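You operate a simulated robot arm through the tools that you are given. There is no shell and no other tool. Be economical: measure what you need, move in short steps, check, and stop when the job is done.

The job below is to be done with a simulated two-armed robot. You get a single attempt, and the scene is never put back.

Task
On the top of the zinc table, fold the wiping rag in half.

Only the result counts: the job must be done as asked and must still hold three seconds after the hand-in. Knocking over, shifting, dropping, spilling or breaking anything else fails it. Flat cloth is picked up by pressing the open fingertips on it (5 to 10 N) and closing them slowly along it; thin cloth reads only 2 to 8 mm in the jaws.

Robot
Two 7-joint arms with two-finger grippers on one trunk, on a base that drives. Base frame: it is fixed to the floor where the robot stands at the start and does not move with it; the origin is under the middle of the robot, x ahead of it, y to its left, z up; the surface under the hand at the start is at about z = 850. Units: mm, degrees, N and s.
The left shoulder is at the start at [25, 218, 1130], the right one opposite. With the tool pointing down near the work surface each hand reaches from about 200 to 760 mm from the robot's upright axis, wherever it stands, measured 20 degrees to its own side. Places, roughly: top of the zinc table [600, -100, 800]. Payload 2.2 kg a hand.
Tool frame (each hand has its own): the origin (TCP) lies between the finger pads and is the grasp point; the fingertips stand 19 mm ahead of it; z points along the fingers, y is the line along which they close. The gripper opens to 116 mm. The gripper's body begins 70 mm behind the TCP.
Orientation is that of the tool frame in the base frame, as a unit quaternion [x, y, z, w]. With the fingers straight down and closing along the base's y, the tool's x points along the base's -x, its y along +y and its z along -z.

Tools
- The arms move only by the tool drive_tool. It takes "left_series", "right_series" or both (then of equal length, played together; a hand with none holds still); each is a list of rows, each a list of 7 numbers: the shift along the base's x, y, z in units of 100 mm (1.0 is 100 mm), then the turn, a rotation vector about the base's x, y, z in units of 90 degrees (1.0 is 90 degrees), then the gripper command, from -1 (fully open) to 1 (shut), values between in proportion. In form: [[dx, dy, dz, ax, ay, az, jaw], ...]. A call has 1 to 20 rows; each row is the pose to reach, as a shift and turn from the pose commanded when the call began. A call with a number of a shift or a turn outside -1 to 1 is refused whole. Rows are played at 5 a second. More than 50 mm and 8.6 degrees between two rows, or a gripper value outside its range, and nothing of the call is played. A pose out of reach is approached as far as the arm can. The call stops where the force on the tool passes 40 N (or 10 N more than at its start, if that is more) or the arm is blocked; 0.2 s more then pass. Each finger halts on what it meets, pressing with about 39 N; the grip force reading is that of the motor and also rises with nothing between the fingers. The clock runs only during rows and for 0.2 s after the last one: add rows that repeat a pose to give the fingers time. The reply holds the time, the measured pose of the TCP, the force on the tool along the base axes, the opening and the grip force, in the units named above and with some noise, with the torque about the TCP (base axes, N m) and any sound that the robot's microphone picked up, and new pictures: "show" is both (left out), scene, wrist or none (wrist: the cameras of the hands that moved).
- Cameras (640 x 400 px; columns grow to the right, rows downward): "scene" is now at [120.9, 38.6, 1304.5]; the picture's right is [0.45, -0.89, -0.00], its down [-0.56, -0.28, -0.78] and it looks along [0.69, 0.35, -0.63] (base axes); focal length 278 px, centre (320, 200). "left" rides on the left gripper at [69, 15, -97] in its tool frame; the picture's right is [-0.21, 0.98, 0.00], its down [-0.76, -0.17, -0.63] and it looks along [-0.62, -0.14, 0.77] (tool axes); focal length 251 px, centre (320, 200). "right" rides on the right gripper at [69, -15, -97] in its tool frame; the picture's right is [0.21, 0.98, 0.00], its down [-0.76, 0.17, -0.63] and it looks along [-0.62, 0.14, 0.77] (tool axes); focal length 251 px, centre (320, 200). There is no depth. A picture from a camera that has moved, and an enlarged one, comes with that camera's place and axes in the base frame and with its lens. The place of the scene camera against the robot may be out by one fixed shift of up to 12 mm in any direction.
- slide_trunk(by): slides the trunk up (or, below 0, down) by that many mm; the arms and the scene camera ride with it, the base frame stays. It gives what a move gives, with no picture.
- roll_base(legs): drives the robot by 1 to 6 legs, each [ahead, left, turn to the left] in mm, mm and degrees, along the robot's own axes; the way and the turn of a leg run together, so that a leg with both is an arc; at most 1500 mm and 180 degrees a leg. The arms and the cameras ride along, it lands a little off, and it stops where it bumps. It gives what a move gives, and a new picture of the scene camera.
- pan_tilt(pan, tilt): turns the head with the scene camera to pan (to the left, within 80 degrees either way) and tilt (down, from -29 to 69), counted from straight ahead of the robot. It gives what a move gives, and a new picture of the scene camera.
- close_up(camera, box): a new picture of the part [left, top, right, bottom] of that camera's present view, enlarged. The clock stands still meanwhile.
- hand_in(): hands the job in; it is judged then, once.

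Go step by step. Nothing tells you exact positions but the pictures and the camera data: compare them with the known pose of the tool, close in by small moves and look again before you grip or let go. The budget is 120 turns and 260 pictures, counting those below and the enlarged ones. Unless the task says otherwise, let go and move clear before handing in, and close with one line.

The tools are called after "Call:" as name(argument=value, ...) on one line, values as JSON. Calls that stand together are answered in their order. drive_tool: Moves the arms, as the interface text tells. Its arguments: {"type":"object","properties":{"left_series":{"type":"array"},"right_series":{"type":"array"},"show":{"type":"string","enum":["both","scene","wrist","none"]}},"required":[]} The other tools are called the same way: slide_trunk (by) slides the trunk up or down; roll_base (legs) drives the base; pan_tilt (pan, tilt) turns the head that bears the scene camera; close_up (camera, box) takes an enlarged picture of a part of a camera's view; hand_in () hands the job in.

At the start:

```text
clock: 0.0
left_ee_pos: [543.7, 368.0, 1026.5]
left_tool_rot: [-0.001, 1.0, -0.001, 0.0]
left_wrist_force: [-0.3, 0.2, -0.3]
left_wrist_torque: [-0.02, -0.04, 0.03]
left_gripper_width: 115.9
left_gripper_force: 0.0
right_ee_pos: [473.5, -13.4, 1097.2]
right_tool_rot: [0.001, 1.0, -0.001, 0.0]
right_wrist_force: [-0.2, 0.4, 0.3]
right_wrist_torque: [-0.01, -0.01, 0.01]
right_gripper_width: 115.9
right_gripper_force: 0.2
trunk travel left (down, up): [-275.0, 215.0]
robot x, y, heading: [-0.6, 1.4, 0.0]
head pan, tilt: [26.9, 38.8]
```

scene: 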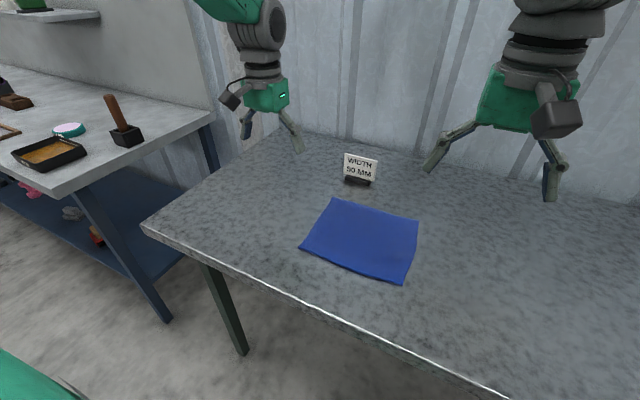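
right: 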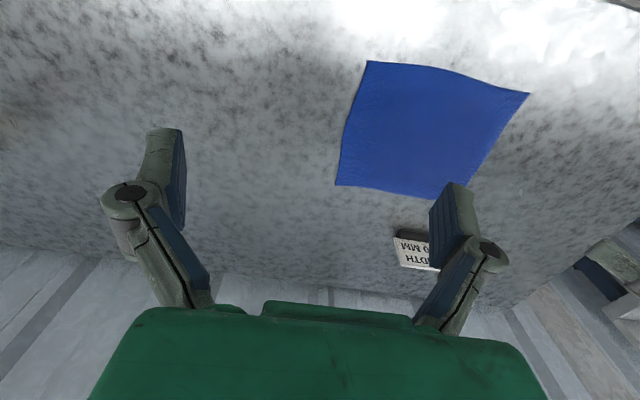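
left: 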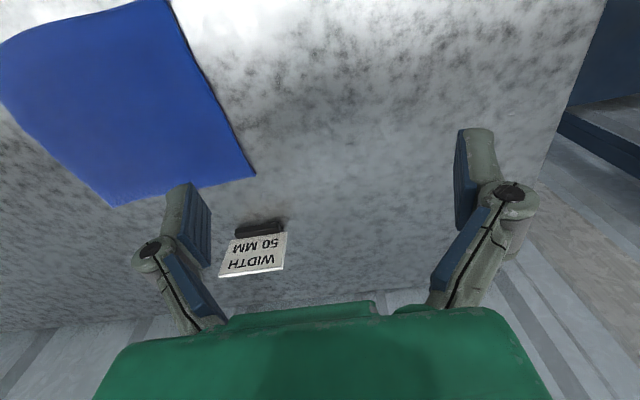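

The blue rag lies with corners at roughly A(640,258), B(645,54), C(455,41) and D(447,264) on a surface at z≈850, with a small sign beyond its far edge at about x 735. I plan to pinch the two far corners, one per hand, and fold them toward the robot. First I move the hands partway there with the jaws narrowed.

Call:
drive_tool(left_series=[[0.1, -0.17, -0.15, 0, 0, 0, -0.6], [0.2, -0.34, -0.29, 0, 0, 0, -0.2], [0.3, -0.5, -0.44, 0, 0, 0, 0.2], [0.4, -0.67, -0.58, 0, 0, 0, 0.35]], right_series=[[0.19, 0.12, -0.23, 0, 0, 0, -0.6], [0.38, 0.23, -0.46, 0, 0, 0, -0.2], [0.57, 0.35, -0.7, 0, 0, 0, 0.2], [0.77, 0.46, -0.93, 0, 0, 0, 0.35]])

```text
clock: 1.0
left_ee_pos: [581.0, 298.2, 967.8]
left_tool_rot: [0.0, 1.0, 0.0, 0.0]
left_wrist_force: [0.6, 0.0, -0.3]
left_wrist_torque: [-0.01, 0.01, 0.02]
left_gripper_width: 37.7
left_gripper_force: 0.1
right_ee_pos: [555.3, 29.4, 1006.4]
right_tool_rot: [0.006, 1.0, 0.007, 0.0]
right_wrist_force: [0.6, 0.6, -0.2]
right_wrist_torque: [0.0, 0.05, 0.01]
right_gripper_width: 38.0
right_gripper_force: 0.1
trunk travel left (down, up): [-275.0, 215.0]
robot x, y, heading: [-0.7, -0.5, -0.2]
head pan, tilt: [26.9, 38.8]
camera scene: at [125.0, 38.4, 1304.0], right [0.45, -0.89, 0.0], down [-0.57, -0.28, -0.77], along [0.69, 0.35, -0.63], focal length 278 px, centre (320, 200)
camera right: at [487.3, 14.1, 1103.5], right [-0.2, 0.98, 0.01], down [0.76, 0.15, 0.63], along [0.62, 0.14, -0.77], focal length 251 px, centre (320, 200)
camera left: at [512.7, 313.8, 1063.4], right [0.21, 0.98, 0.0], down [0.76, -0.17, 0.63], along [0.62, -0.14, -0.77], focal length 251 px, centre (320, 200)
```

scene: 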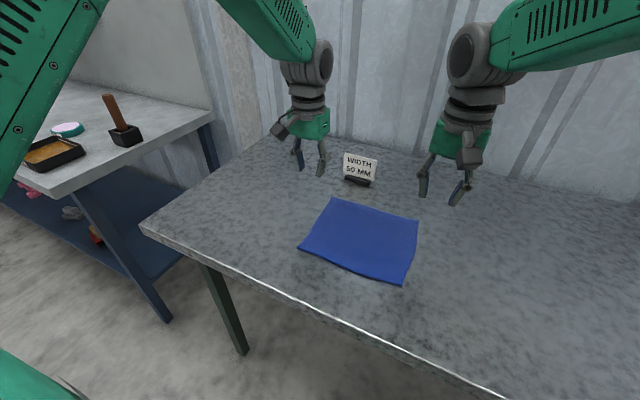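
right: 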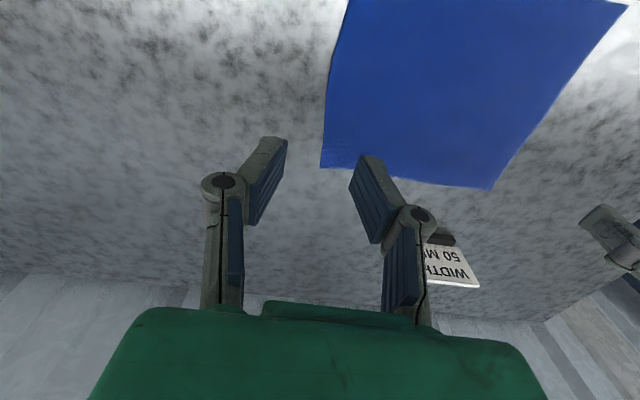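
left: 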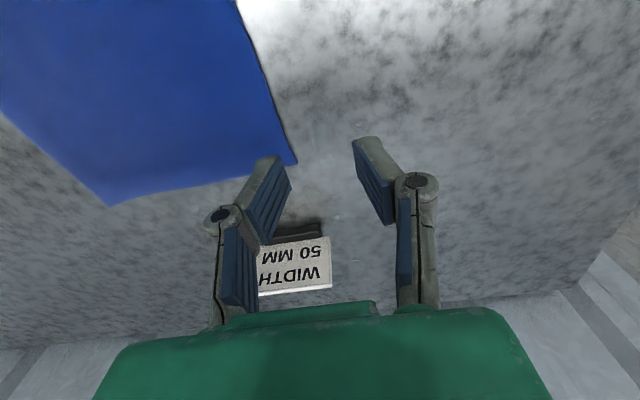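

The corners refine to A≈(630,263) and B≈(640,50), with the surface at perhaps 852–858. I will hover just above each pinch point and check again.

Call:
drive_tool(left_series=[[0.08, -0.17, -0.18, 0, 0, 0, 0.45], [0.16, -0.34, -0.36, 0, 0, 0, 0.45], [0.23, -0.5, -0.54, 0, 0, 0, 0.45], [0.3, -0.67, -0.7, 0, 0, 0, 0.45], [0.3, -0.67, -0.7, 0, 0, 0, 0.45]], right_series=[[0.18, 0.12, -0.25, 0, 0, 0, 0.45], [0.36, 0.24, -0.5, 0, 0, 0, 0.45], [0.54, 0.36, -0.75, 0, 0, 0, 0.45], [0.72, 0.48, -1.0, 0, 0, 0, 0.45], [0.72, 0.48, -1.0, 0, 0, 0, 0.45]])

```text
clock: 2.2
left_ee_pos: [608.0, 232.1, 900.7]
left_tool_rot: [-0.001, 1.0, -0.001, 0.003]
left_wrist_force: [-0.4, 0.0, 1.0]
left_wrist_torque: [0.0, 0.0, -0.02]
left_gripper_width: 31.8
left_gripper_force: 0.0
right_ee_pos: [618.6, 80.1, 908.7]
right_tool_rot: [0.0, 1.0, 0.0, 0.002]
right_wrist_force: [-0.5, -0.8, 0.7]
right_wrist_torque: [0.01, -0.02, -0.02]
right_gripper_width: 31.8
right_gripper_force: 0.1
trunk travel left (down, up): [-275.0, 215.0]
robot x, y, heading: [-2.0, 0.7, 0.2]
head pan, tilt: [26.9, 38.8]
camera scene: at [120.8, 37.7, 1304.7], right [0.45, -0.89, 0.0], down [-0.56, -0.28, -0.78], along [0.69, 0.35, -0.63], focal length 278 px, centre (320, 200)
camera right: at [550.3, 65.3, 1004.1], right [-0.21, 0.98, 0.0], down [0.75, 0.16, 0.64], along [0.62, 0.13, -0.77], focal length 251 px, centre (320, 200)
camera left: at [539.7, 248.3, 996.1], right [0.22, 0.98, 0.0], down [0.75, -0.17, 0.64], along [0.62, -0.14, -0.77], focal length 251 px, centre (320, 200)
```

scene: 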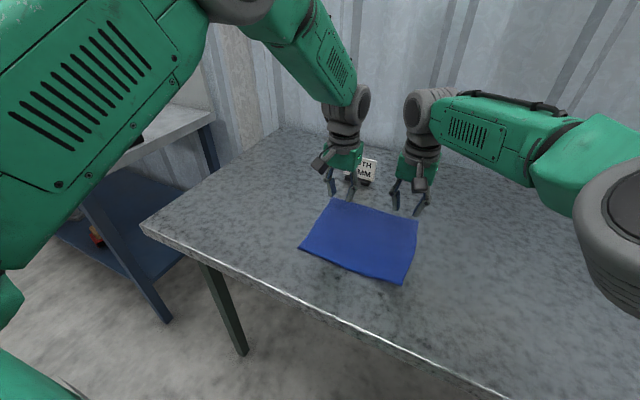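
right: 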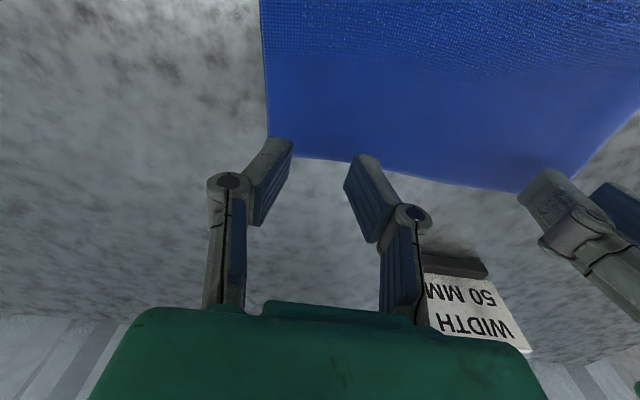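
left: 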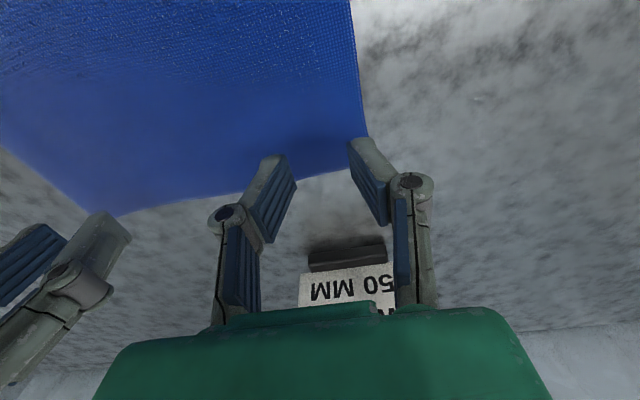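

Both hands are above their pinch points, 7–15 mm inside the far edge. Next I descend toward the cloth.

Call:
drive_tool(left_series=[[0.02, 0, -0.1, 0, 0, 0, 0.45], [0.04, 0, -0.18, 0, 0, 0, 0.45], [0.05, 0, -0.23, 0, 0, 0, 0.45], [0.05, 0, -0.23, 0, 0, 0, 0.45]], right_series=[[0, 0, -0.12, 0, 0, 0, 0.45], [0, 0, -0.22, 0, 0, 0, 0.45], [0, 0, -0.29, 0, 0, 0, 0.45], [0, 0, -0.29, 0, 0, 0, 0.45]], show="none")

```text
clock: 3.2
left_ee_pos: [614.0, 232.8, 876.8]
left_tool_rot: [0.0, 1.0, -0.001, 0.0]
left_wrist_force: [-0.3, -0.3, -0.4]
left_wrist_torque: [0.01, -0.02, 0.0]
left_gripper_width: 31.9
left_gripper_force: 0.0
right_ee_pos: [619.4, 83.8, 881.8]
right_tool_rot: [-0.005, 1.0, 0.001, 0.002]
right_wrist_force: [0.1, -0.7, 0.4]
right_wrist_torque: [0.0, -0.01, -0.01]
right_gripper_width: 31.8
right_gripper_force: 0.0
right hand out of reach, approached as far as the arm can: row 3
trunk travel left (down, up): [-275.0, 215.0]
robot x, y, heading: [-2.8, 1.3, 0.1]
head pan, tilt: [26.9, 38.8]
```

The right hand is at its reach limit here. I will lift both hands and shift the base left so the right arm comes nearer.

Call:
drive_tool(left_series=[[0, 0, 0.2, 0, 0, 0, 0.45], [0, 0, 0.4, 0, 0, 0, 0.45]], right_series=[[0, 0, 0.2, 0, 0, 0, 0.45], [0, 0, 0.4, 0, 0, 0, 0.45]], show="none")

Call:
roll_base(legs=[[0, 100, 0]])

```text
clock: 3.8
left_ee_pos: [615.4, 233.8, 916.7]
left_tool_rot: [0.0, 1.0, 0.001, 0.001]
left_wrist_force: [-0.1, -0.9, 1.0]
left_wrist_torque: [-0.01, -0.04, -0.01]
left_gripper_width: 32.1
left_gripper_force: 0.0
right_ee_pos: [620.2, 79.1, 919.6]
right_tool_rot: [0.0, 1.0, 0.0, 0.001]
right_wrist_force: [0.3, 1.0, -0.7]
right_wrist_torque: [0.02, 0.0, -0.01]
right_gripper_width: 31.8
right_gripper_force: 0.0
trunk travel left (down, up): [-275.0, 215.0]
robot x, y, heading: [1.3, -2.6, 0.1]
head pan, tilt: [26.9, 38.8]
```

```text
clock: 5.4
left_ee_pos: [604.6, 361.9, 919.1]
left_tool_rot: [-0.004, 1.0, -0.012, 0.006]
left_wrist_force: [-0.9, 1.0, -0.2]
left_wrist_torque: [-0.17, -0.05, -0.03]
left_gripper_width: 32.1
left_gripper_force: 0.0
right_ee_pos: [615.3, 214.2, 926.8]
right_tool_rot: [-0.002, 1.0, -0.011, 0.006]
right_wrist_force: [-0.7, 3.5, -0.4]
right_wrist_torque: [-0.26, -0.06, -0.05]
right_gripper_width: 32.2
right_gripper_force: 0.1
trunk travel left (down, up): [-275.0, 215.0]
robot x, y, heading: [-0.9, 102.4, 0.4]
head pan, tilt: [26.9, 38.8]
stopped in leg 1: the robot was blocked; the commanded pose is now the measured one
camera scene: at [121.1, 179.1, 1302.5], right [0.46, -0.89, 0.03], down [-0.56, -0.31, -0.77], along [0.69, 0.33, -0.64], focal length 278 px, centre (320, 200)
```

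scene: 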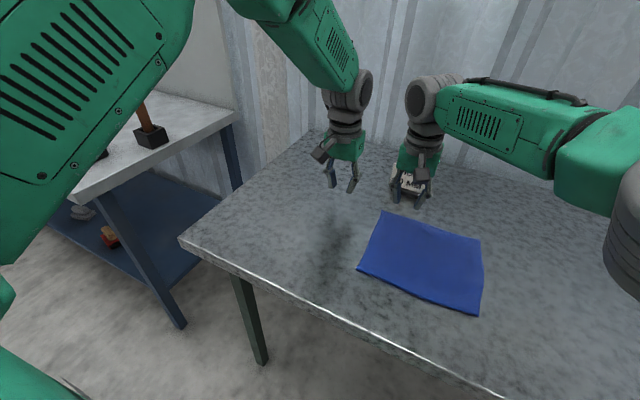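

The base moved about 100 mm left and reported a block near the end. I will check that nothing was disturbed while the arms settle.

Call:
drive_tool(left_series=[[0, 0, 0, 0, 0, 0, 0.45], [0, 0, 0, 0, 0, 0, 0.45]], right_series=[[0, 0, 0, 0, 0, 0, 0.45], [0, 0, 0, 0, 0, 0, 0.45]])

```text
clock: 6.0
left_ee_pos: [607.4, 312.7, 929.4]
left_tool_rot: [0.0, 1.0, 0.007, 0.008]
left_wrist_force: [0.8, -0.1, 0.5]
left_wrist_torque: [0.08, 0.0, 0.0]
left_gripper_width: 32.0
left_gripper_force: 0.1
right_ee_pos: [616.9, 160.4, 928.7]
right_tool_rot: [0.001, 1.0, 0.009, 0.006]
right_wrist_force: [-0.2, -2.0, -0.6]
right_wrist_torque: [0.11, 0.01, 0.0]
right_gripper_width: 31.8
right_gripper_force: 0.1
trunk travel left (down, up): [-275.0, 215.0]
robot x, y, heading: [2.7, 92.6, 0.2]
head pan, tilt: [26.9, 38.8]
camera scene: at [124.1, 102.2, 1304.9], right [0.45, -0.89, -0.02], down [-0.56, -0.27, -0.78], along [0.69, 0.36, -0.62], focal length 278 px, centre (320, 200)
camera right: at [547.5, 144.6, 1023.9], right [-0.21, 0.98, 0.02], down [0.75, 0.15, 0.64], along [0.63, 0.15, -0.77], focal length 251 px, centre (320, 200)
camera left: at [537.4, 327.5, 1023.8], right [0.22, 0.98, 0.02], down [0.75, -0.18, 0.64], along [0.63, -0.12, -0.77], focal length 251 px, centre (320, 200)
```

scene: 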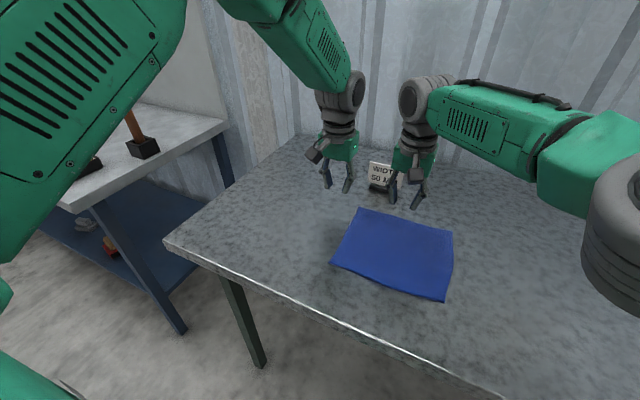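
right: 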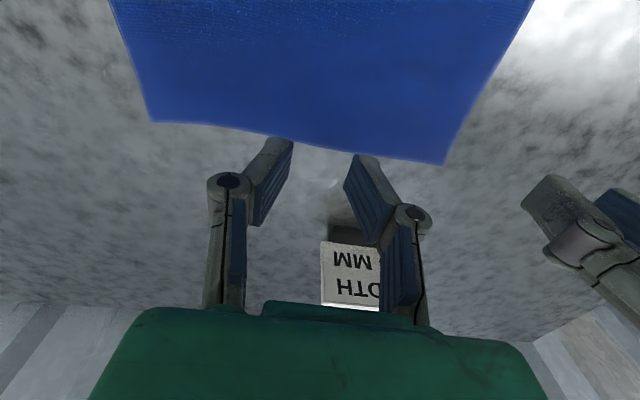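
left: 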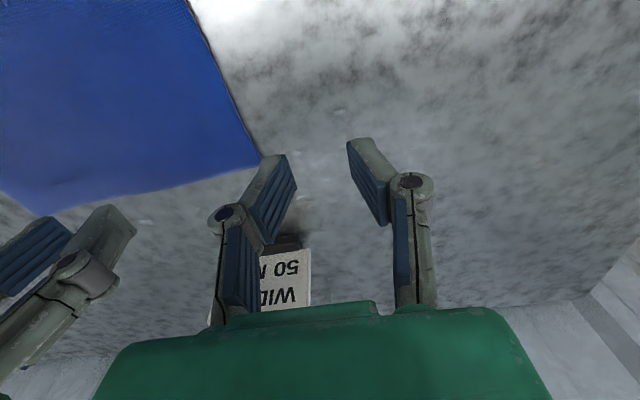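

The scene is intact and the robot is still swaying. I will let it settle.

Call:
drive_tool(left_series=[[0, 0, 0, 0, 0, 0, 0.45], [0, 0, 0, 0, 0, 0, 0.45], [0, 0, 0, 0, 0, 0, 0.45], [0, 0, 0, 0, 0, 0, 0.45], [0, 0, 0, 0, 0, 0, 0.45]], right_series=[[0, 0, 0, 0, 0, 0, 0.45], [0, 0, 0, 0, 0, 0, 0.45], [0, 0, 0, 0, 0, 0, 0.45], [0, 0, 0, 0, 0, 0, 0.45], [0, 0, 0, 0, 0, 0, 0.45]], show="none")

```text
clock: 7.4
left_ee_pos: [601.9, 294.0, 938.4]
left_tool_rot: [0.001, 1.0, 0.021, 0.011]
left_wrist_force: [-0.1, -2.0, -0.2]
left_wrist_torque: [0.19, -0.03, -0.03]
left_gripper_width: 31.8
left_gripper_force: 0.1
right_ee_pos: [620.6, 145.3, 937.2]
right_tool_rot: [0.003, 1.0, 0.022, 0.009]
right_wrist_force: [1.2, -3.2, 0.6]
right_wrist_torque: [0.2, 0.08, -0.01]
right_gripper_width: 32.2
right_gripper_force: 0.0
trunk travel left (down, up): [-275.0, 215.0]
robot x, y, heading: [0.0, 94.5, -0.2]
head pan, tilt: [26.9, 38.8]
stopped in row 5 (right hand): the arm was blocked; the commanded pose is now the measured one
```

The arm poses are still drifting and an odd block was reported, so I will hold longer and look at the scene.

Call:
drive_tool(left_series=[[0, 0, 0, 0, 0, 0, 0.45], [0, 0, 0, 0, 0, 0, 0.45], [0, 0, 0, 0, 0, 0, 0.45], [0, 0, 0, 0, 0, 0, 0.45], [0, 0, 0, 0, 0, 0, 0.45], [0, 0, 0, 0, 0, 0, 0.45], [0, 0, 0, 0, 0, 0, 0.45], [0, 0, 0, 0, 0, 0, 0.45]], right_series=[[0, 0, 0, 0, 0, 0, 0.45], [0, 0, 0, 0, 0, 0, 0.45], [0, 0, 0, 0, 0, 0, 0.45], [0, 0, 0, 0, 0, 0, 0.45], [0, 0, 0, 0, 0, 0, 0.45], [0, 0, 0, 0, 0, 0, 0.45], [0, 0, 0, 0, 0, 0, 0.45], [0, 0, 0, 0, 0, 0, 0.45]], show="scene")

```text
clock: 9.4
left_ee_pos: [597.9, 323.1, 932.6]
left_tool_rot: [-0.001, 1.0, 0.005, 0.011]
left_wrist_force: [-0.3, 0.9, 0.1]
left_wrist_torque: [-0.07, -0.04, -0.01]
left_gripper_width: 31.9
left_gripper_force: 0.0
right_ee_pos: [612.4, 175.5, 935.7]
right_tool_rot: [0.001, 1.0, 0.006, 0.011]
right_wrist_force: [0.4, 0.9, 0.0]
right_wrist_torque: [-0.1, -0.03, 0.01]
right_gripper_width: 31.9
right_gripper_force: 0.1
trunk travel left (down, up): [-275.0, 215.0]
robot x, y, heading: [-2.5, 95.8, -0.2]
head pan, tilt: [26.9, 38.8]
stopped in row 8 (left hand): the arm was blocked; the commanded pose is now the measured one
camera scene: at [121.5, 131.8, 1304.6], right [0.45, -0.89, 0.0], down [-0.56, -0.28, -0.78], along [0.69, 0.35, -0.63], focal length 278 px, centre (320, 200)
```

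scene: 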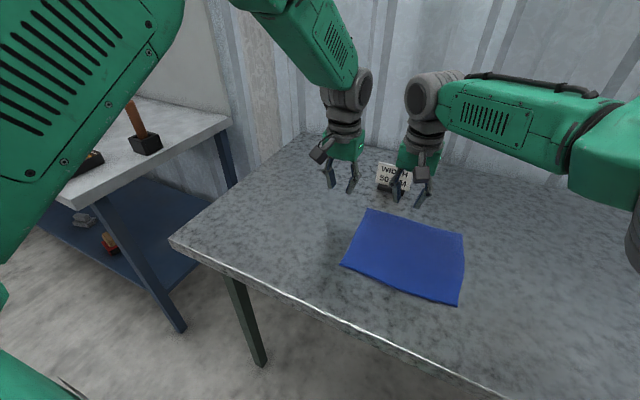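

The sway has settled, with the left hand near (598,323) and the right near (612,175). I will move gently back over the pinch points.

Call:
drive_tool(left_series=[[0.03, -0.15, -0.05, 0, 0, 0, 0.45], [0.06, -0.3, -0.1, 0, 0, 0, 0.45], [0.09, -0.45, -0.15, 0, 0, 0, 0.45], [0.12, -0.6, -0.2, 0, 0, 0, 0.45], [0.14, -0.75, -0.26, 0, 0, 0, 0.45], [0.16, -0.9, -0.33, 0, 0, 0, 0.45], [0.16, -0.9, -0.33, 0, 0, 0, 0.45], [0.16, -0.9, -0.33, 0, 0, 0, 0.45]], right_series=[[0.02, -0.16, -0.05, 0, 0, 0, 0.45], [0.04, -0.32, -0.1, 0, 0, 0, 0.45], [0.05, -0.48, -0.15, 0, 0, 0, 0.45], [0.06, -0.64, -0.2, 0, 0, 0, 0.45], [0.07, -0.8, -0.26, 0, 0, 0, 0.45], [0.08, -0.95, -0.36, 0, 0, 0, 0.45], [0.08, -0.95, -0.36, 0, 0, 0, 0.45], [0.08, -0.95, -0.36, 0, 0, 0, 0.45]])

```text
clock: 11.2
left_ee_pos: [614.9, 246.2, 898.5]
left_tool_rot: [-0.001, 1.0, -0.001, 0.011]
left_wrist_force: [-0.7, 0.8, 0.8]
left_wrist_torque: [-0.1, 0.02, 0.0]
left_gripper_width: 31.9
left_gripper_force: 0.1
right_ee_pos: [621.0, 95.2, 899.5]
right_tool_rot: [-0.001, 1.0, 0.0, 0.01]
right_wrist_force: [-0.2, 0.7, -1.2]
right_wrist_torque: [-0.12, -0.09, 0.03]
right_gripper_width: 31.8
right_gripper_force: 0.1
trunk travel left (down, up): [-275.0, 215.0]
robot x, y, heading: [-0.4, 101.0, -0.0]
head pan, tilt: [26.9, 38.8]
camera scene: at [122.1, 157.9, 1303.6], right [0.45, -0.89, 0.01], down [-0.56, -0.3, -0.77], along [0.69, 0.34, -0.64], focal length 278 px, centre (320, 200)
camera right: at [551.4, 80.5, 994.3], right [-0.21, 0.98, 0.0], down [0.74, 0.16, 0.65], along [0.63, 0.14, -0.76], focal length 251 px, centre (320, 200)
camera left: at [544.3, 262.4, 992.6], right [0.21, 0.98, 0.0], down [0.74, -0.16, 0.65], along [0.64, -0.14, -0.76], focal length 251 px, centre (320, 200)
```

scene: 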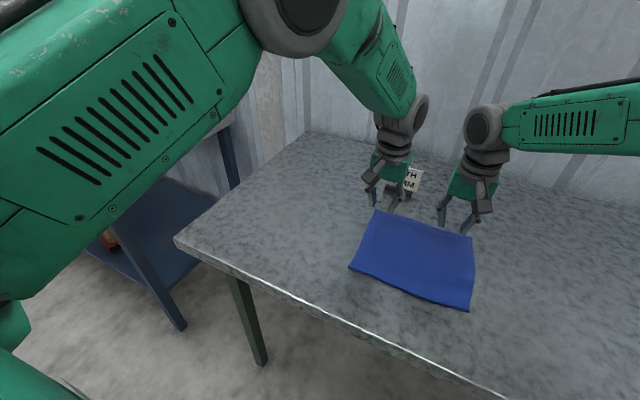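
right: 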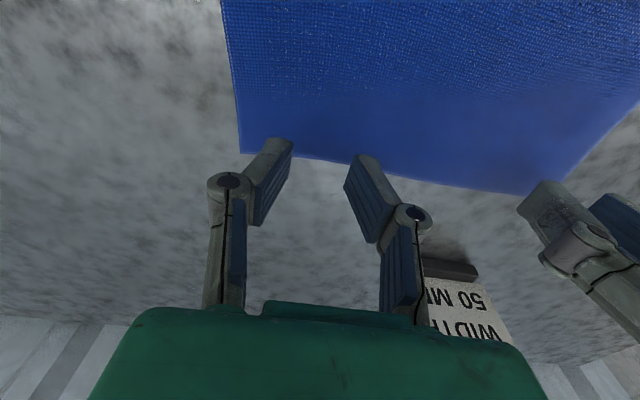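
left: 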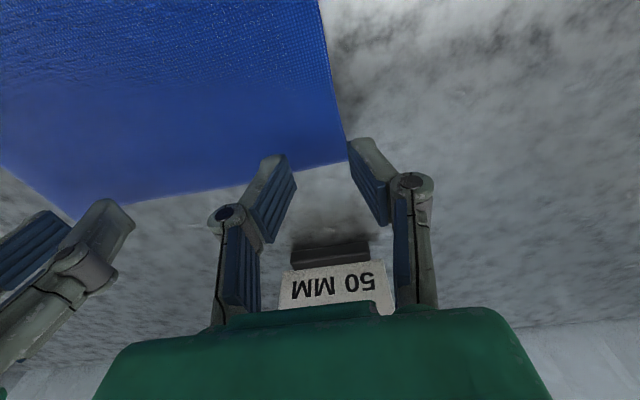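

The swaying persists. I will hold still and sample the pose.

Call:
drive_tool(left_series=[[0, 0, 0, 0, 0, 0, 0.45], [0, 0, 0, 0, 0, 0, 0.45], [0, 0, 0, 0, 0, 0, 0.45], [0, 0, 0, 0, 0, 0, 0.45], [0, 0, 0, 0, 0, 0, 0.45], [0, 0, 0, 0, 0, 0, 0.45], [0, 0, 0, 0, 0, 0, 0.45], [0, 0, 0, 0, 0, 0, 0.45], [0, 0, 0, 0, 0, 0, 0.45], [0, 0, 0, 0, 0, 0, 0.45], [0, 0, 0, 0, 0, 0, 0.45], [0, 0, 0, 0, 0, 0, 0.45], [0, 0, 0, 0, 0, 0, 0.45], [0, 0, 0, 0, 0, 0, 0.45], [0, 0, 0, 0, 0, 0, 0.45]], show="none")

Call:
drive_tool(left_series=[[0, 0, 0, 0, 0, 0, 0.45], [0, 0, 0, 0, 0, 0, 0.45]], show="none")

```text
clock: 14.4
left_ee_pos: [614.3, 226.1, 901.0]
left_tool_rot: [0.0, 1.0, 0.008, 0.011]
left_wrist_force: [-1.0, 0.2, 0.1]
left_wrist_torque: [0.03, 0.04, -0.02]
left_gripper_width: 31.8
left_gripper_force: 0.1
right_ee_pos: [621.7, 74.3, 899.5]
right_tool_rot: [0.002, 1.0, 0.008, 0.01]
right_wrist_force: [0.0, 0.1, -0.2]
right_wrist_torque: [-0.03, -0.01, -0.02]
right_gripper_width: 32.0
right_gripper_force: 0.1
trunk travel left (down, up): [-275.0, 215.0]
robot x, y, heading: [-0.4, 91.5, 0.1]
head pan, tilt: [26.9, 38.8]
```

```text
clock: 15.0
left_ee_pos: [614.2, 207.9, 902.4]
left_tool_rot: [0.003, 1.0, 0.014, 0.012]
left_wrist_force: [0.0, -1.2, 0.1]
left_wrist_torque: [0.02, 0.01, 0.0]
left_gripper_width: 32.0
left_gripper_force: 0.2
right_ee_pos: [622.4, 57.0, 900.4]
right_tool_rot: [0.004, 1.0, 0.016, 0.009]
right_wrist_force: [0.6, -0.7, 0.6]
right_wrist_torque: [0.03, 0.04, 0.02]
right_gripper_width: 32.0
right_gripper_force: 0.0
trunk travel left (down, up): [-275.0, 215.0]
robot x, y, heading: [4.3, 93.3, -0.0]
head pan, tilt: [26.9, 38.8]
```

It is still oscillating by about 20 mm sideways. I will wait longer for it to damp.

Call:
drive_tool(left_series=[[0, 0, 0, 0, 0, 0, 0.45], [0, 0, 0, 0, 0, 0, 0.45], [0, 0, 0, 0, 0, 0, 0.45], [0, 0, 0, 0, 0, 0, 0.45], [0, 0, 0, 0, 0, 0, 0.45], [0, 0, 0, 0, 0, 0, 0.45], [0, 0, 0, 0, 0, 0, 0.45], [0, 0, 0, 0, 0, 0, 0.45], [0, 0, 0, 0, 0, 0, 0.45], [0, 0, 0, 0, 0, 0, 0.45], [0, 0, 0, 0, 0, 0, 0.45], [0, 0, 0, 0, 0, 0, 0.45], [0, 0, 0, 0, 0, 0, 0.45], [0, 0, 0, 0, 0, 0, 0.45], [0, 0, 0, 0, 0, 0, 0.45], [0, 0, 0, 0, 0, 0, 0.45], [0, 0, 0, 0, 0, 0, 0.45], [0, 0, 0, 0, 0, 0, 0.45], [0, 0, 0, 0, 0, 0, 0.45], [0, 0, 0, 0, 0, 0, 0.45]], show="none")

Call:
drive_tool(left_series=[[0, 0, 0, 0, 0, 0, 0.45], [0, 0, 0, 0, 0, 0, 0.45]], show="none")

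Call:
drive_tool(left_series=[[0, 0, 0, 0, 0, 0, 0.45], [0, 0, 0, 0, 0, 0, 0.45]], show="none")

```text
clock: 19.2
left_ee_pos: [614.4, 221.9, 900.3]
left_tool_rot: [0.001, 1.0, 0.009, 0.011]
left_wrist_force: [0.5, 0.2, -0.3]
left_wrist_torque: [0.03, 0.0, -0.02]
left_gripper_width: 32.0
left_gripper_force: 0.0
right_ee_pos: [623.5, 68.3, 900.8]
right_tool_rot: [0.001, 1.0, 0.01, 0.01]
right_wrist_force: [-0.7, -0.3, 0.4]
right_wrist_torque: [0.05, 0.01, 0.0]
right_gripper_width: 32.0
right_gripper_force: 0.1
trunk travel left (down, up): [-275.0, 215.0]
robot x, y, heading: [5.3, 97.1, 0.1]
head pan, tilt: [26.9, 38.8]
```

```text
clock: 19.8
left_ee_pos: [615.7, 223.0, 900.5]
left_tool_rot: [0.001, 1.0, 0.008, 0.011]
left_wrist_force: [0.4, -0.2, -0.7]
left_wrist_torque: [0.01, -0.01, -0.02]
left_gripper_width: 31.9
left_gripper_force: 0.1
right_ee_pos: [622.1, 70.9, 900.2]
right_tool_rot: [0.003, 1.0, 0.009, 0.01]
right_wrist_force: [0.1, -0.4, -0.1]
right_wrist_torque: [-0.01, -0.01, 0.02]
right_gripper_width: 31.9
right_gripper_force: 0.1
trunk travel left (down, up): [-275.0, 215.0]
robot x, y, heading: [0.7, 92.9, -0.3]
head pan, tilt: [26.9, 38.8]
```

```text
clock: 20.4
left_ee_pos: [615.3, 222.5, 900.3]
left_tool_rot: [0.001, 1.0, 0.008, 0.012]
left_wrist_force: [-1.0, -0.7, 0.0]
left_wrist_torque: [-0.01, 0.03, 0.01]
left_gripper_width: 32.1
left_gripper_force: 0.1
right_ee_pos: [622.2, 70.0, 898.6]
right_tool_rot: [0.003, 1.0, 0.011, 0.008]
right_wrist_force: [0.1, 0.9, 0.5]
right_wrist_torque: [0.05, -0.05, -0.02]
right_gripper_width: 31.9
right_gripper_force: 0.0
trunk travel left (down, up): [-275.0, 215.0]
robot x, y, heading: [3.2, 94.3, -0.0]
head pan, tilt: [26.9, 38.8]
```

Settled now at left (615,222,900) and right (622,70,900). I will correct y by about 10 mm and descend slowly.

Call:
drive_tool(left_series=[[0, 0.05, -0.05, 0, 0, 0, 0.45], [0, 0.1, -0.1, 0, 0, 0, 0.45], [0, 0.1, -0.15, 0, 0, 0, 0.45], [0, 0.1, -0.2, 0, 0, 0, 0.45], [0, 0.1, -0.23, 0, 0, 0, 0.45], [0, 0.1, -0.23, 0, 0, 0, 0.45], [0, 0.1, -0.23, 0, 0, 0, 0.45]], right_series=[[0, 0.05, -0.05, 0, 0, 0, 0.45], [0, 0.1, -0.1, 0, 0, 0, 0.45], [0, 0.1, -0.15, 0, 0, 0, 0.45], [0, 0.1, -0.2, 0, 0, 0, 0.45], [0, 0.1, -0.23, 0, 0, 0, 0.45], [0, 0.1, -0.23, 0, 0, 0, 0.45], [0, 0.1, -0.23, 0, 0, 0, 0.45]], show="wrist")

```text
clock: 22.0
left_ee_pos: [614.8, 232.2, 878.0]
left_tool_rot: [0.002, 1.0, 0.009, 0.011]
left_wrist_force: [0.4, 0.0, 0.2]
left_wrist_torque: [0.0, 0.03, -0.02]
left_gripper_width: 31.7
left_gripper_force: 0.0
right_ee_pos: [623.2, 79.7, 875.9]
right_tool_rot: [0.002, 1.0, 0.009, 0.01]
right_wrist_force: [0.3, -0.1, 0.0]
right_wrist_torque: [-0.03, -0.03, 0.0]
right_gripper_width: 31.9
right_gripper_force: 0.1
trunk travel left (down, up): [-275.0, 215.0]
robot x, y, heading: [1.0, 93.9, 0.0]
head pan, tilt: [26.9, 38.8]
camera right: at [552.7, 64.8, 971.4], right [-0.21, 0.98, 0.02], down [0.74, 0.15, 0.65], along [0.63, 0.15, -0.76], focal length 251 px, centre (320, 200)
camera left: at [543.9, 247.0, 972.8], right [0.22, 0.98, 0.02], down [0.74, -0.18, 0.65], along [0.63, -0.12, -0.76], focal length 251 px, centre (320, 200)
```

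right: 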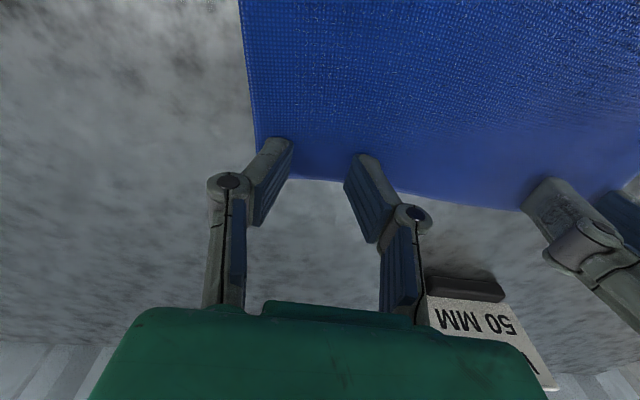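
left: 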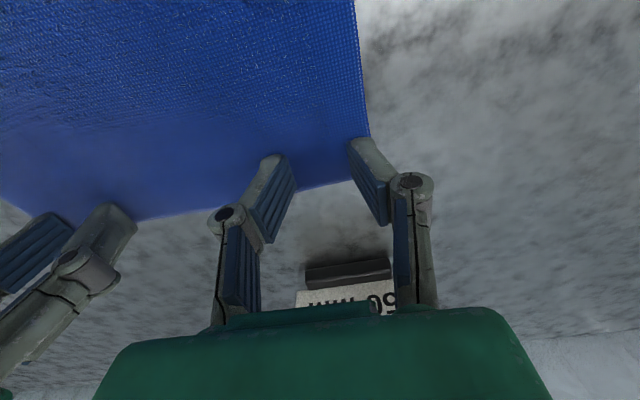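

Placement looks good; I will nudge the right hand 5 mm nearer and feel for contact.

Call:
drive_tool(left_series=[[0, 0, -0.02, 0, 0, 0, 0.45], [0, 0, -0.04, 0, 0, 0, 0.45], [0, 0, -0.06, 0, 0, 0, 0.45], [0, 0, -0.06, 0, 0, 0, 0.45]], right_series=[[-0.03, 0, -0.01, 0, 0, 0, 0.45], [-0.05, 0, -0.03, 0, 0, 0, 0.45], [-0.05, 0, -0.05, 0, 0, 0, 0.45], [-0.05, 0, -0.05, 0, 0, 0, 0.45]], show="none")

```text
clock: 23.0
left_ee_pos: [613.8, 231.9, 872.1]
left_tool_rot: [0.002, 1.0, 0.008, 0.013]
left_wrist_force: [0.2, -3.0, 9.2]
left_wrist_torque: [-0.18, 0.01, 0.02]
left_gripper_width: 32.5
left_gripper_force: 0.1
right_ee_pos: [617.4, 81.0, 872.5]
right_tool_rot: [0.003, 1.0, 0.011, 0.01]
right_wrist_force: [-0.2, 1.0, 8.1]
right_wrist_torque: [0.13, 0.06, 0.02]
right_gripper_width: 27.9
right_gripper_force: 4.6
trunk travel left (down, up): [-275.0, 215.0]
robot x, y, heading: [2.1, 96.3, 0.1]
head pan, tilt: [26.9, 38.8]
```

Both hands press with 8–9 N, so the table is at about z 853. Now I close slowly along the cloth.

Call:
drive_tool(left_series=[[0, 0, 0, 0, 0, 0, 0.5], [0, 0, 0, 0, 0, 0, 0.55], [0, 0, 0, 0, 0, 0, 0.6], [0, 0, 0, 0, 0, 0, 0.65], [0, 0, 0, 0, 0, 0, 0.7], [0, 0, 0, 0, 0, 0, 0.75], [0, 0, 0, 0, 0, 0, 0.8], [0, 0, 0, 0, 0, 0, 0.85], [0, 0, 0, 0, 0, 0, 0.9], [0, 0, 0, 0, 0, 0, 0.95], [0, 0, 0, 0, 0, 0, 1], [0, 0, 0, 0, 0, 0, 1], [0, 0, 0, 0, 0, 0, 1]], right_series=[[0, 0, 0, 0, 0, 0, 0.5], [0, 0, 0, 0, 0, 0, 0.55], [0, 0, 0, 0, 0, 0, 0.6], [0, 0, 0, 0, 0, 0, 0.65], [0, 0, 0, 0, 0, 0, 0.7], [0, 0, 0, 0, 0, 0, 0.75], [0, 0, 0, 0, 0, 0, 0.8], [0, 0, 0, 0, 0, 0, 0.85], [0, 0, 0, 0, 0, 0, 0.9], [0, 0, 0, 0, 0, 0, 0.95], [0, 0, 0, 0, 0, 0, 1], [0, 0, 0, 0, 0, 0, 1], [0, 0, 0, 0, 0, 0, 1]])

```text
clock: 25.8
left_ee_pos: [613.8, 233.8, 872.5]
left_tool_rot: [0.001, 1.0, 0.008, 0.011]
left_wrist_force: [-1.1, 0.0, 3.6]
left_wrist_torque: [0.01, 0.01, 0.01]
left_gripper_width: 0.0
left_gripper_force: 28.4
right_ee_pos: [615.3, 80.8, 872.6]
right_tool_rot: [0.002, 1.0, 0.01, 0.011]
right_wrist_force: [-0.4, -1.0, 8.9]
right_wrist_torque: [-0.04, 0.04, -0.01]
right_gripper_width: 0.0
right_gripper_force: 28.3
trunk travel left (down, up): [-275.0, 215.0]
robot x, y, heading: [-1.7, 94.8, -0.0]
head pan, tilt: [26.9, 38.8]
camera scene: at [120.1, 130.9, 1304.7], right [0.45, -0.89, 0.0], down [-0.56, -0.28, -0.78], along [0.69, 0.35, -0.63], focal length 278 px, centre (320, 200)
camera right: at [546.1, 65.0, 966.9], right [-0.21, 0.98, 0.02], down [0.74, 0.15, 0.65], along [0.63, 0.15, -0.76], focal length 251 px, centre (320, 200)
camera left: at [542.9, 247.7, 966.9], right [0.22, 0.98, 0.02], down [0.74, -0.18, 0.65], along [0.64, -0.12, -0.76], focal length 251 px, centre (320, 200)
```

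scene: 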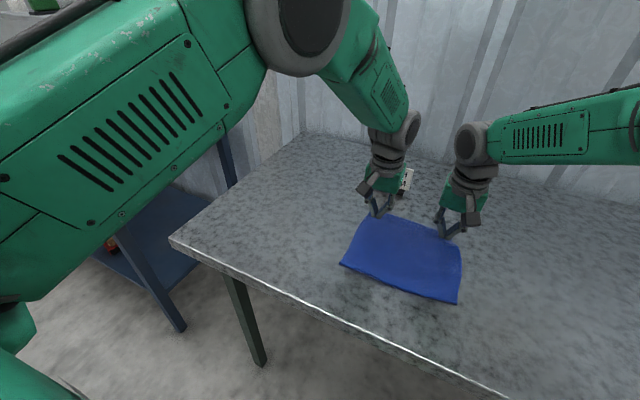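
right: 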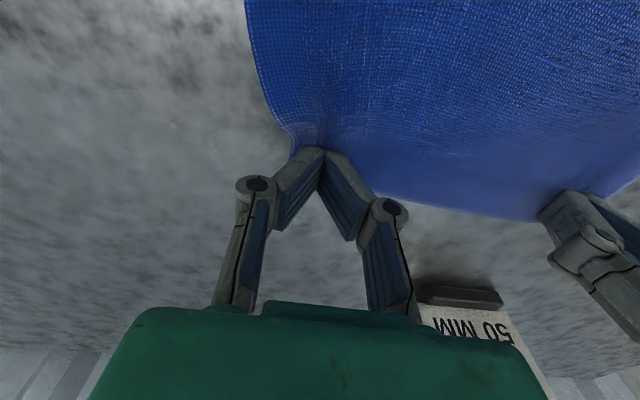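
left: 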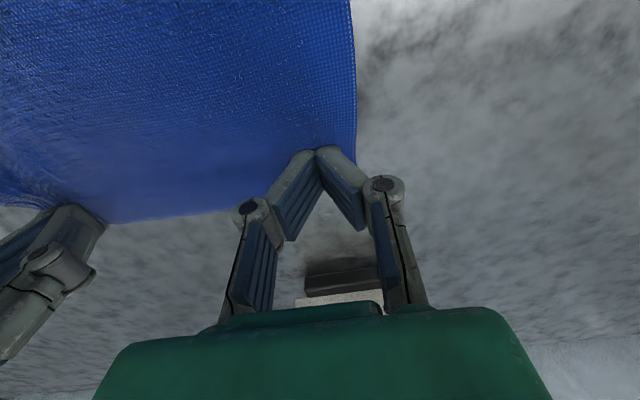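

The jaws read 0, so nothing is gripped, although the right bunched the cloth a little. I will lift slightly, reopen, and press a bit harder.

Call:
drive_tool(left_series=[[0, 0, 0.08, 0, 0, 0, 1], [0, -0.04, 0.08, 0, 0, 0, 0.35], [0, -0.04, 0.08, 0, 0, 0, 0.35], [0, -0.04, 0.04, 0, 0, 0, 0.35], [0, -0.04, 0, 0, 0, 0, 0.35], [0, -0.04, -0.01, 0, 0, 0, 0.35], [0, -0.04, -0.01, 0, 0, 0, 0.35]], right_series=[[0, 0, 0.08, 0, 0, 0, 1], [0.02, 0.02, 0.08, 0, 0, 0, 0.35], [0.02, 0.02, 0.08, 0, 0, 0, 0.35], [0.02, 0.02, 0.04, 0, 0, 0, 0.35], [0.02, 0.02, 0, 0, 0, 0, 0.35], [0.02, 0.02, -0.01, 0, 0, 0, 0.35], [0.02, 0.02, -0.01, 0, 0, 0, 0.35]], show="wrist")

```text
clock: 27.4
left_ee_pos: [614.7, 228.3, 874.6]
left_tool_rot: [0.001, 1.0, 0.008, 0.012]
left_wrist_force: [0.0, -2.0, 8.3]
left_wrist_torque: [-0.25, 0.02, 0.03]
left_gripper_width: 37.8
left_gripper_force: 0.1
right_ee_pos: [618.2, 83.2, 871.3]
right_tool_rot: [0.002, 1.0, 0.01, 0.011]
right_wrist_force: [-0.1, 2.8, 12.0]
right_wrist_torque: [0.3, 0.02, 0.0]
right_gripper_width: 37.0
right_gripper_force: 5.1
trunk travel left (down, up): [-275.0, 215.0]
robot x, y, heading: [-1.6, 91.1, -0.3]
head pan, tilt: [26.9, 38.8]
camera right: at [548.2, 66.6, 966.0], right [-0.21, 0.98, 0.02], down [0.74, 0.15, 0.65], along [0.63, 0.15, -0.76], focal length 251 px, centre (320, 200)
camera left: at [543.2, 242.6, 967.8], right [0.22, 0.98, 0.02], down [0.74, -0.18, 0.65], along [0.64, -0.12, -0.76], focal length 251 px, centre (320, 200)
```

right: 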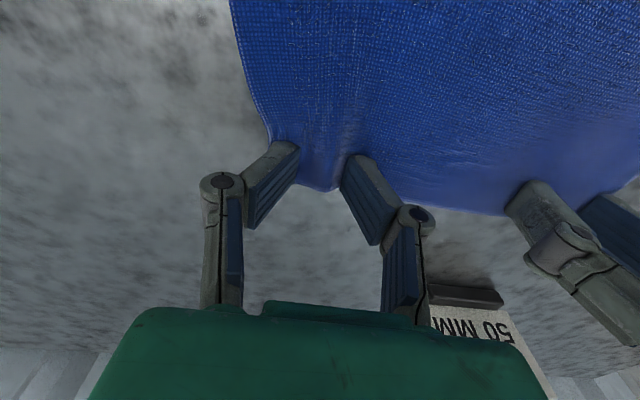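
left: 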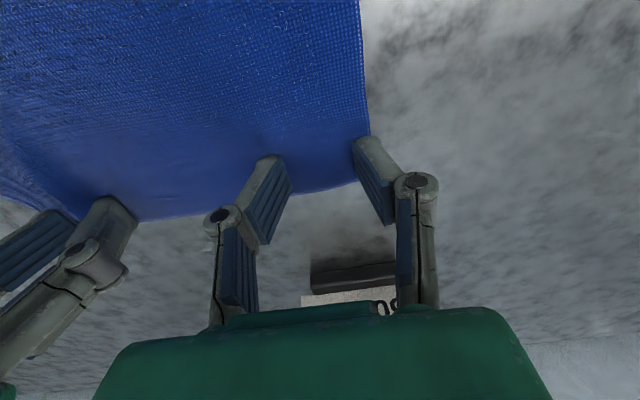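

The torques show only one fingertip of each hand is bearing, because the tools lean about 1°. I will lift, level the tools and press again.

Call:
drive_tool(left_series=[[0, 0, 0.06, 0, 0, 0, 0.35], [0, 0, 0.1, -0.01, 0.015, 0, 0.4], [0, 0, 0.1, -0.01, 0.015, 0, 0.4], [0, 0, 0.06, -0.01, 0.015, 0, 0.4], [0, 0, 0.02, -0.01, 0.015, 0, 0.4], [0, 0, 0.0, -0.01, 0.015, 0, 0.4], [0, 0, 0.0, -0.01, 0.015, 0, 0.4]], right_series=[[0, 0, 0.06, 0, 0, 0, 0.35], [0, 0, 0.1, -0.01, 0.015, 0, 0.4], [0, 0, 0.1, -0.01, 0.015, 0, 0.4], [0, 0, 0.06, -0.01, 0.015, 0, 0.4], [0, 0, 0.02, -0.01, 0.015, 0, 0.4], [0, 0, 0.0, -0.01, 0.015, 0, 0.4], [0, 0, 0.0, -0.01, 0.015, 0, 0.4]], show="none")

```text
clock: 29.0
left_ee_pos: [613.2, 227.8, 873.4]
left_tool_rot: [0.001, 1.0, 0.0, 0.002]
left_wrist_force: [0.3, -2.4, 8.7]
left_wrist_torque: [-0.1, 0.0, 0.0]
left_gripper_width: 30.8
left_gripper_force: 5.9
right_ee_pos: [617.4, 83.0, 870.4]
right_tool_rot: [0.001, 1.0, 0.002, 0.0]
right_wrist_force: [-0.5, 1.5, 13.3]
right_wrist_torque: [0.07, 0.02, -0.01]
right_gripper_width: 35.9
right_gripper_force: 0.0
trunk travel left (down, up): [-275.0, 215.0]
robot x, y, heading: [-1.5, 94.6, -0.3]
head pan, tilt: [26.9, 38.8]
```

Contact is now balanced between the fingers. I will close slowly.

Call:
drive_tool(left_series=[[0, 0, 0, 0, 0, 0, 0.45], [0, 0, 0, 0, 0, 0, 0.5], [0, 0, 0, 0, 0, 0, 0.54], [0, 0, 0, 0, 0, 0, 0.58], [0, 0, 0, 0, 0, 0, 0.62], [0, 0, 0, 0, 0, 0, 0.66], [0, 0, 0, 0, 0, 0, 0.7], [0, 0, 0, 0, 0, 0, 0.74], [0, 0, 0, 0, 0, 0, 0.78], [0, 0, 0, 0, 0, 0, 0.82], [0, 0, 0, 0, 0, 0, 0.86], [0, 0, 0, 0, 0, 0, 0.9], [0, 0, 0, 0, 0, 0, 0.94], [0, 0, 0, 0, 0, 0, 1], [0, 0, 0, 0, 0, 0, 1]], right_series=[[0, 0, 0, 0, 0, 0, 0.45], [0, 0, 0, 0, 0, 0, 0.5], [0, 0, 0, 0, 0, 0, 0.54], [0, 0, 0, 0, 0, 0, 0.58], [0, 0, 0, 0, 0, 0, 0.62], [0, 0, 0, 0, 0, 0, 0.66], [0, 0, 0, 0, 0, 0, 0.7], [0, 0, 0, 0, 0, 0, 0.74], [0, 0, 0, 0, 0, 0, 0.78], [0, 0, 0, 0, 0, 0, 0.82], [0, 0, 0, 0, 0, 0, 0.86], [0, 0, 0, 0, 0, 0, 0.9], [0, 0, 0, 0, 0, 0, 0.94], [0, 0, 0, 0, 0, 0, 1], [0, 0, 0, 0, 0, 0, 1]])

```text
clock: 32.2
left_ee_pos: [612.3, 228.3, 871.4]
left_tool_rot: [0.001, 1.0, 0.0, -0.001]
left_wrist_force: [0.6, -0.4, 3.4]
left_wrist_torque: [-0.03, -0.01, -0.03]
left_gripper_width: 0.0
left_gripper_force: 28.8
right_ee_pos: [619.9, 81.5, 871.7]
right_tool_rot: [0.004, 1.0, 0.002, 0.0]
right_wrist_force: [1.8, 1.2, 25.7]
right_wrist_torque: [0.01, 0.01, -0.02]
right_gripper_width: 4.8
right_gripper_force: 33.3
trunk travel left (down, up): [-275.0, 215.0]
robot x, y, heading: [0.1, 96.1, -0.1]
head pan, tilt: [26.9, 38.8]
camera scene: at [117.9, 131.5, 1305.1], right [0.45, -0.89, 0.0], down [-0.56, -0.28, -0.78], along [0.69, 0.35, -0.63], focal length 278 px, centre (320, 200)
camera right: at [550.5, 68.0, 968.8], right [-0.21, 0.98, 0.0], down [0.76, 0.16, 0.63], along [0.62, 0.14, -0.77], focal length 251 px, centre (320, 200)
camera left: at [544.5, 244.4, 968.5], right [0.22, 0.98, 0.0], down [0.76, -0.17, 0.63], along [0.62, -0.14, -0.77], focal length 251 px, centre (320, 200)
```

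scene: 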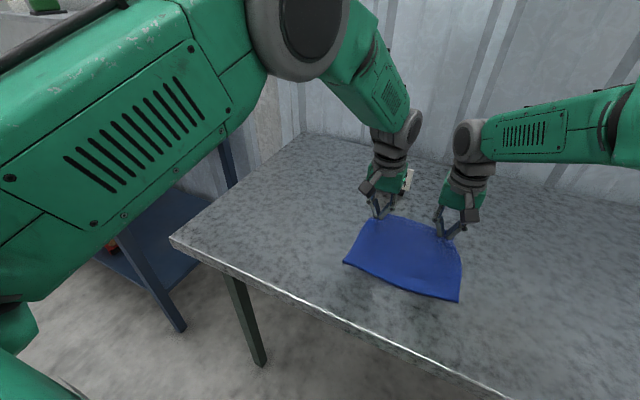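
right: 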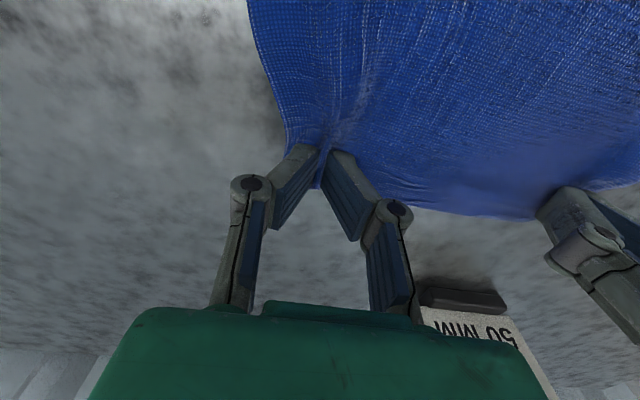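
left: 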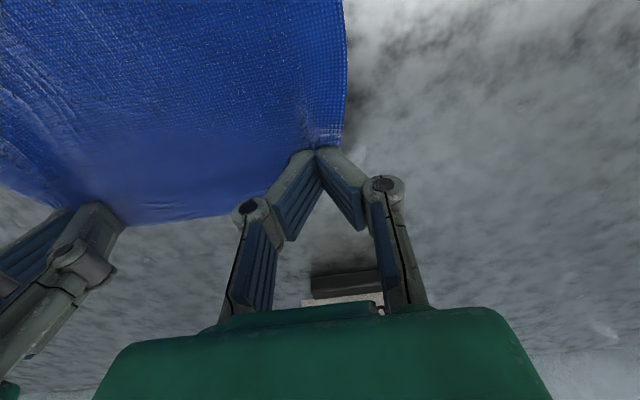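

The right hand has gripped the cloth (4.8 mm). The left slipped because its force dropped as the jaws closed, so I will repeat the left pinch, sinking a little while closing.

Call:
drive_tool(left_series=[[0, 0, 0.06, 0, 0, 0, 1], [0, 0, 0.1, 0, 0, 0, 0.4], [0, 0, 0.1, 0, 0, 0, 0.4], [0, 0, 0.06, 0, 0, 0, 0.4], [0, 0, 0.02, 0, 0, 0, 0.4], [0, 0, -0.01, 0, 0, 0, 0.4], [0, 0, -0.01, 0, 0, 0, 0.4]], show="none")

```text
clock: 33.8
left_ee_pos: [613.1, 229.7, 871.9]
left_tool_rot: [0.001, 1.0, 0.0, 0.002]
left_wrist_force: [0.4, -3.4, 7.3]
left_wrist_torque: [-0.24, 0.0, -0.03]
left_gripper_width: 30.7
left_gripper_force: 5.3
right_ee_pos: [618.3, 81.6, 872.3]
right_tool_rot: [0.002, 1.0, 0.001, 0.0]
right_wrist_force: [3.1, 3.3, 25.2]
right_wrist_torque: [0.06, -0.01, -0.02]
right_gripper_width: 4.9
right_gripper_force: 32.7
trunk travel left (down, up): [-275.0, 215.0]
robot x, y, heading: [-3.5, 93.1, -0.0]
head pan, tilt: [26.9, 38.8]
```

Again mostly the inner finger bears. I will roll the left tool about 1° more and sink as it closes.

Call:
drive_tool(left_series=[[0, 0, 0.03, -0.006, 0, 0, 0.38], [0, 0, 0.03, -0.012, 0, 0, 0.38], [0, 0, -0.01, -0.012, 0, 0, 0.38], [0, 0, -0.01, -0.012, 0, 0, 0.38]], show="none")

```text
clock: 34.8
left_ee_pos: [613.1, 228.2, 870.3]
left_tool_rot: [0.001, 1.0, -0.01, 0.001]
left_wrist_force: [0.2, -3.6, 10.8]
left_wrist_torque: [0.03, 0.0, 0.03]
left_gripper_width: 34.1
left_gripper_force: 0.0
right_ee_pos: [617.9, 82.3, 870.6]
right_tool_rot: [0.003, 1.0, 0.002, -0.001]
right_wrist_force: [2.1, 0.5, 25.2]
right_wrist_torque: [0.03, -0.04, -0.02]
right_gripper_width: 4.7
right_gripper_force: 32.7
trunk travel left (down, up): [-275.0, 215.0]
robot x, y, heading: [-1.4, 92.7, -0.2]
head pan, tilt: [26.9, 38.8]
```

The left contact is balanced at 10.8 N. I will close slowly while sinking 2 mm.

Call:
drive_tool(left_series=[[0, 0, 0, 0, 0, 0, 0.43], [0, 0, -0.002, 0, 0, 0, 0.48], [0, 0, -0.004, 0, 0, 0, 0.52], [0, 0, -0.006, 0, 0, 0, 0.56], [0, 0, -0.008, 0, 0, 0, 0.6], [0, 0, -0.01, 0, 0, 0, 0.64], [0, 0, -0.012, 0, 0, 0, 0.68], [0, 0, -0.014, 0, 0, 0, 0.72], [0, 0, -0.016, 0, 0, 0, 0.76], [0, 0, -0.018, 0, 0, 0, 0.8], [0, 0, -0.02, 0, 0, 0, 0.84], [0, 0, -0.02, 0, 0, 0, 0.88], [0, 0, -0.02, 0, 0, 0, 0.92], [0, 0, -0.02, 0, 0, 0, 0.96], [0, 0, -0.02, 0, 0, 0, 1], [0, 0, -0.02, 0, 0, 0, 1]])

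```text
clock: 38.2
left_ee_pos: [612.7, 228.8, 870.1]
left_tool_rot: [0.001, 1.0, -0.009, 0.001]
left_wrist_force: [2.4, -6.7, 25.0]
left_wrist_torque: [-0.26, -0.18, -0.03]
left_gripper_width: 9.2
left_gripper_force: 34.7
right_ee_pos: [618.2, 82.2, 872.4]
right_tool_rot: [0.002, 1.0, 0.003, -0.001]
right_wrist_force: [2.9, 7.9, 19.8]
right_wrist_torque: [0.18, -0.05, -0.01]
right_gripper_width: 4.9
right_gripper_force: 33.4
trunk travel left (down, up): [-275.0, 215.0]
robot x, y, heading: [1.8, 95.3, -0.1]
head pan, tilt: [26.9, 38.8]
camera scene: at [115.8, 130.7, 1305.4], right [0.45, -0.89, 0.0], down [-0.56, -0.28, -0.78], along [0.69, 0.35, -0.63], focal length 278 px, centre (320, 200)
camera left: at [543.6, 245.8, 965.4], right [0.22, 0.98, -0.02], down [0.75, -0.16, 0.64], along [0.62, -0.15, -0.77], focal length 251 px, centre (320, 200)
```

scene: 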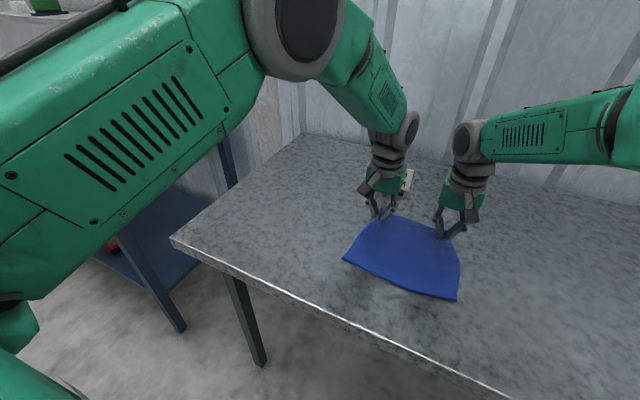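
left: 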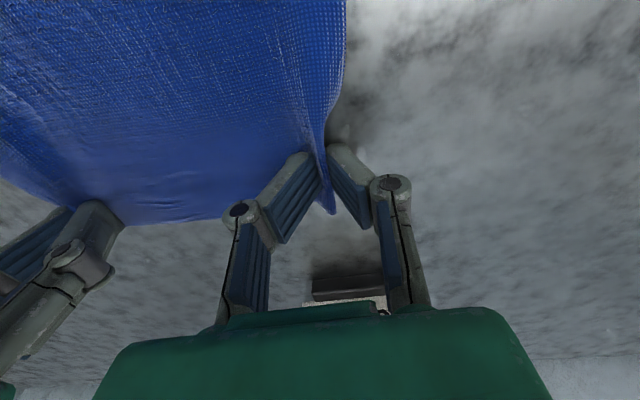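

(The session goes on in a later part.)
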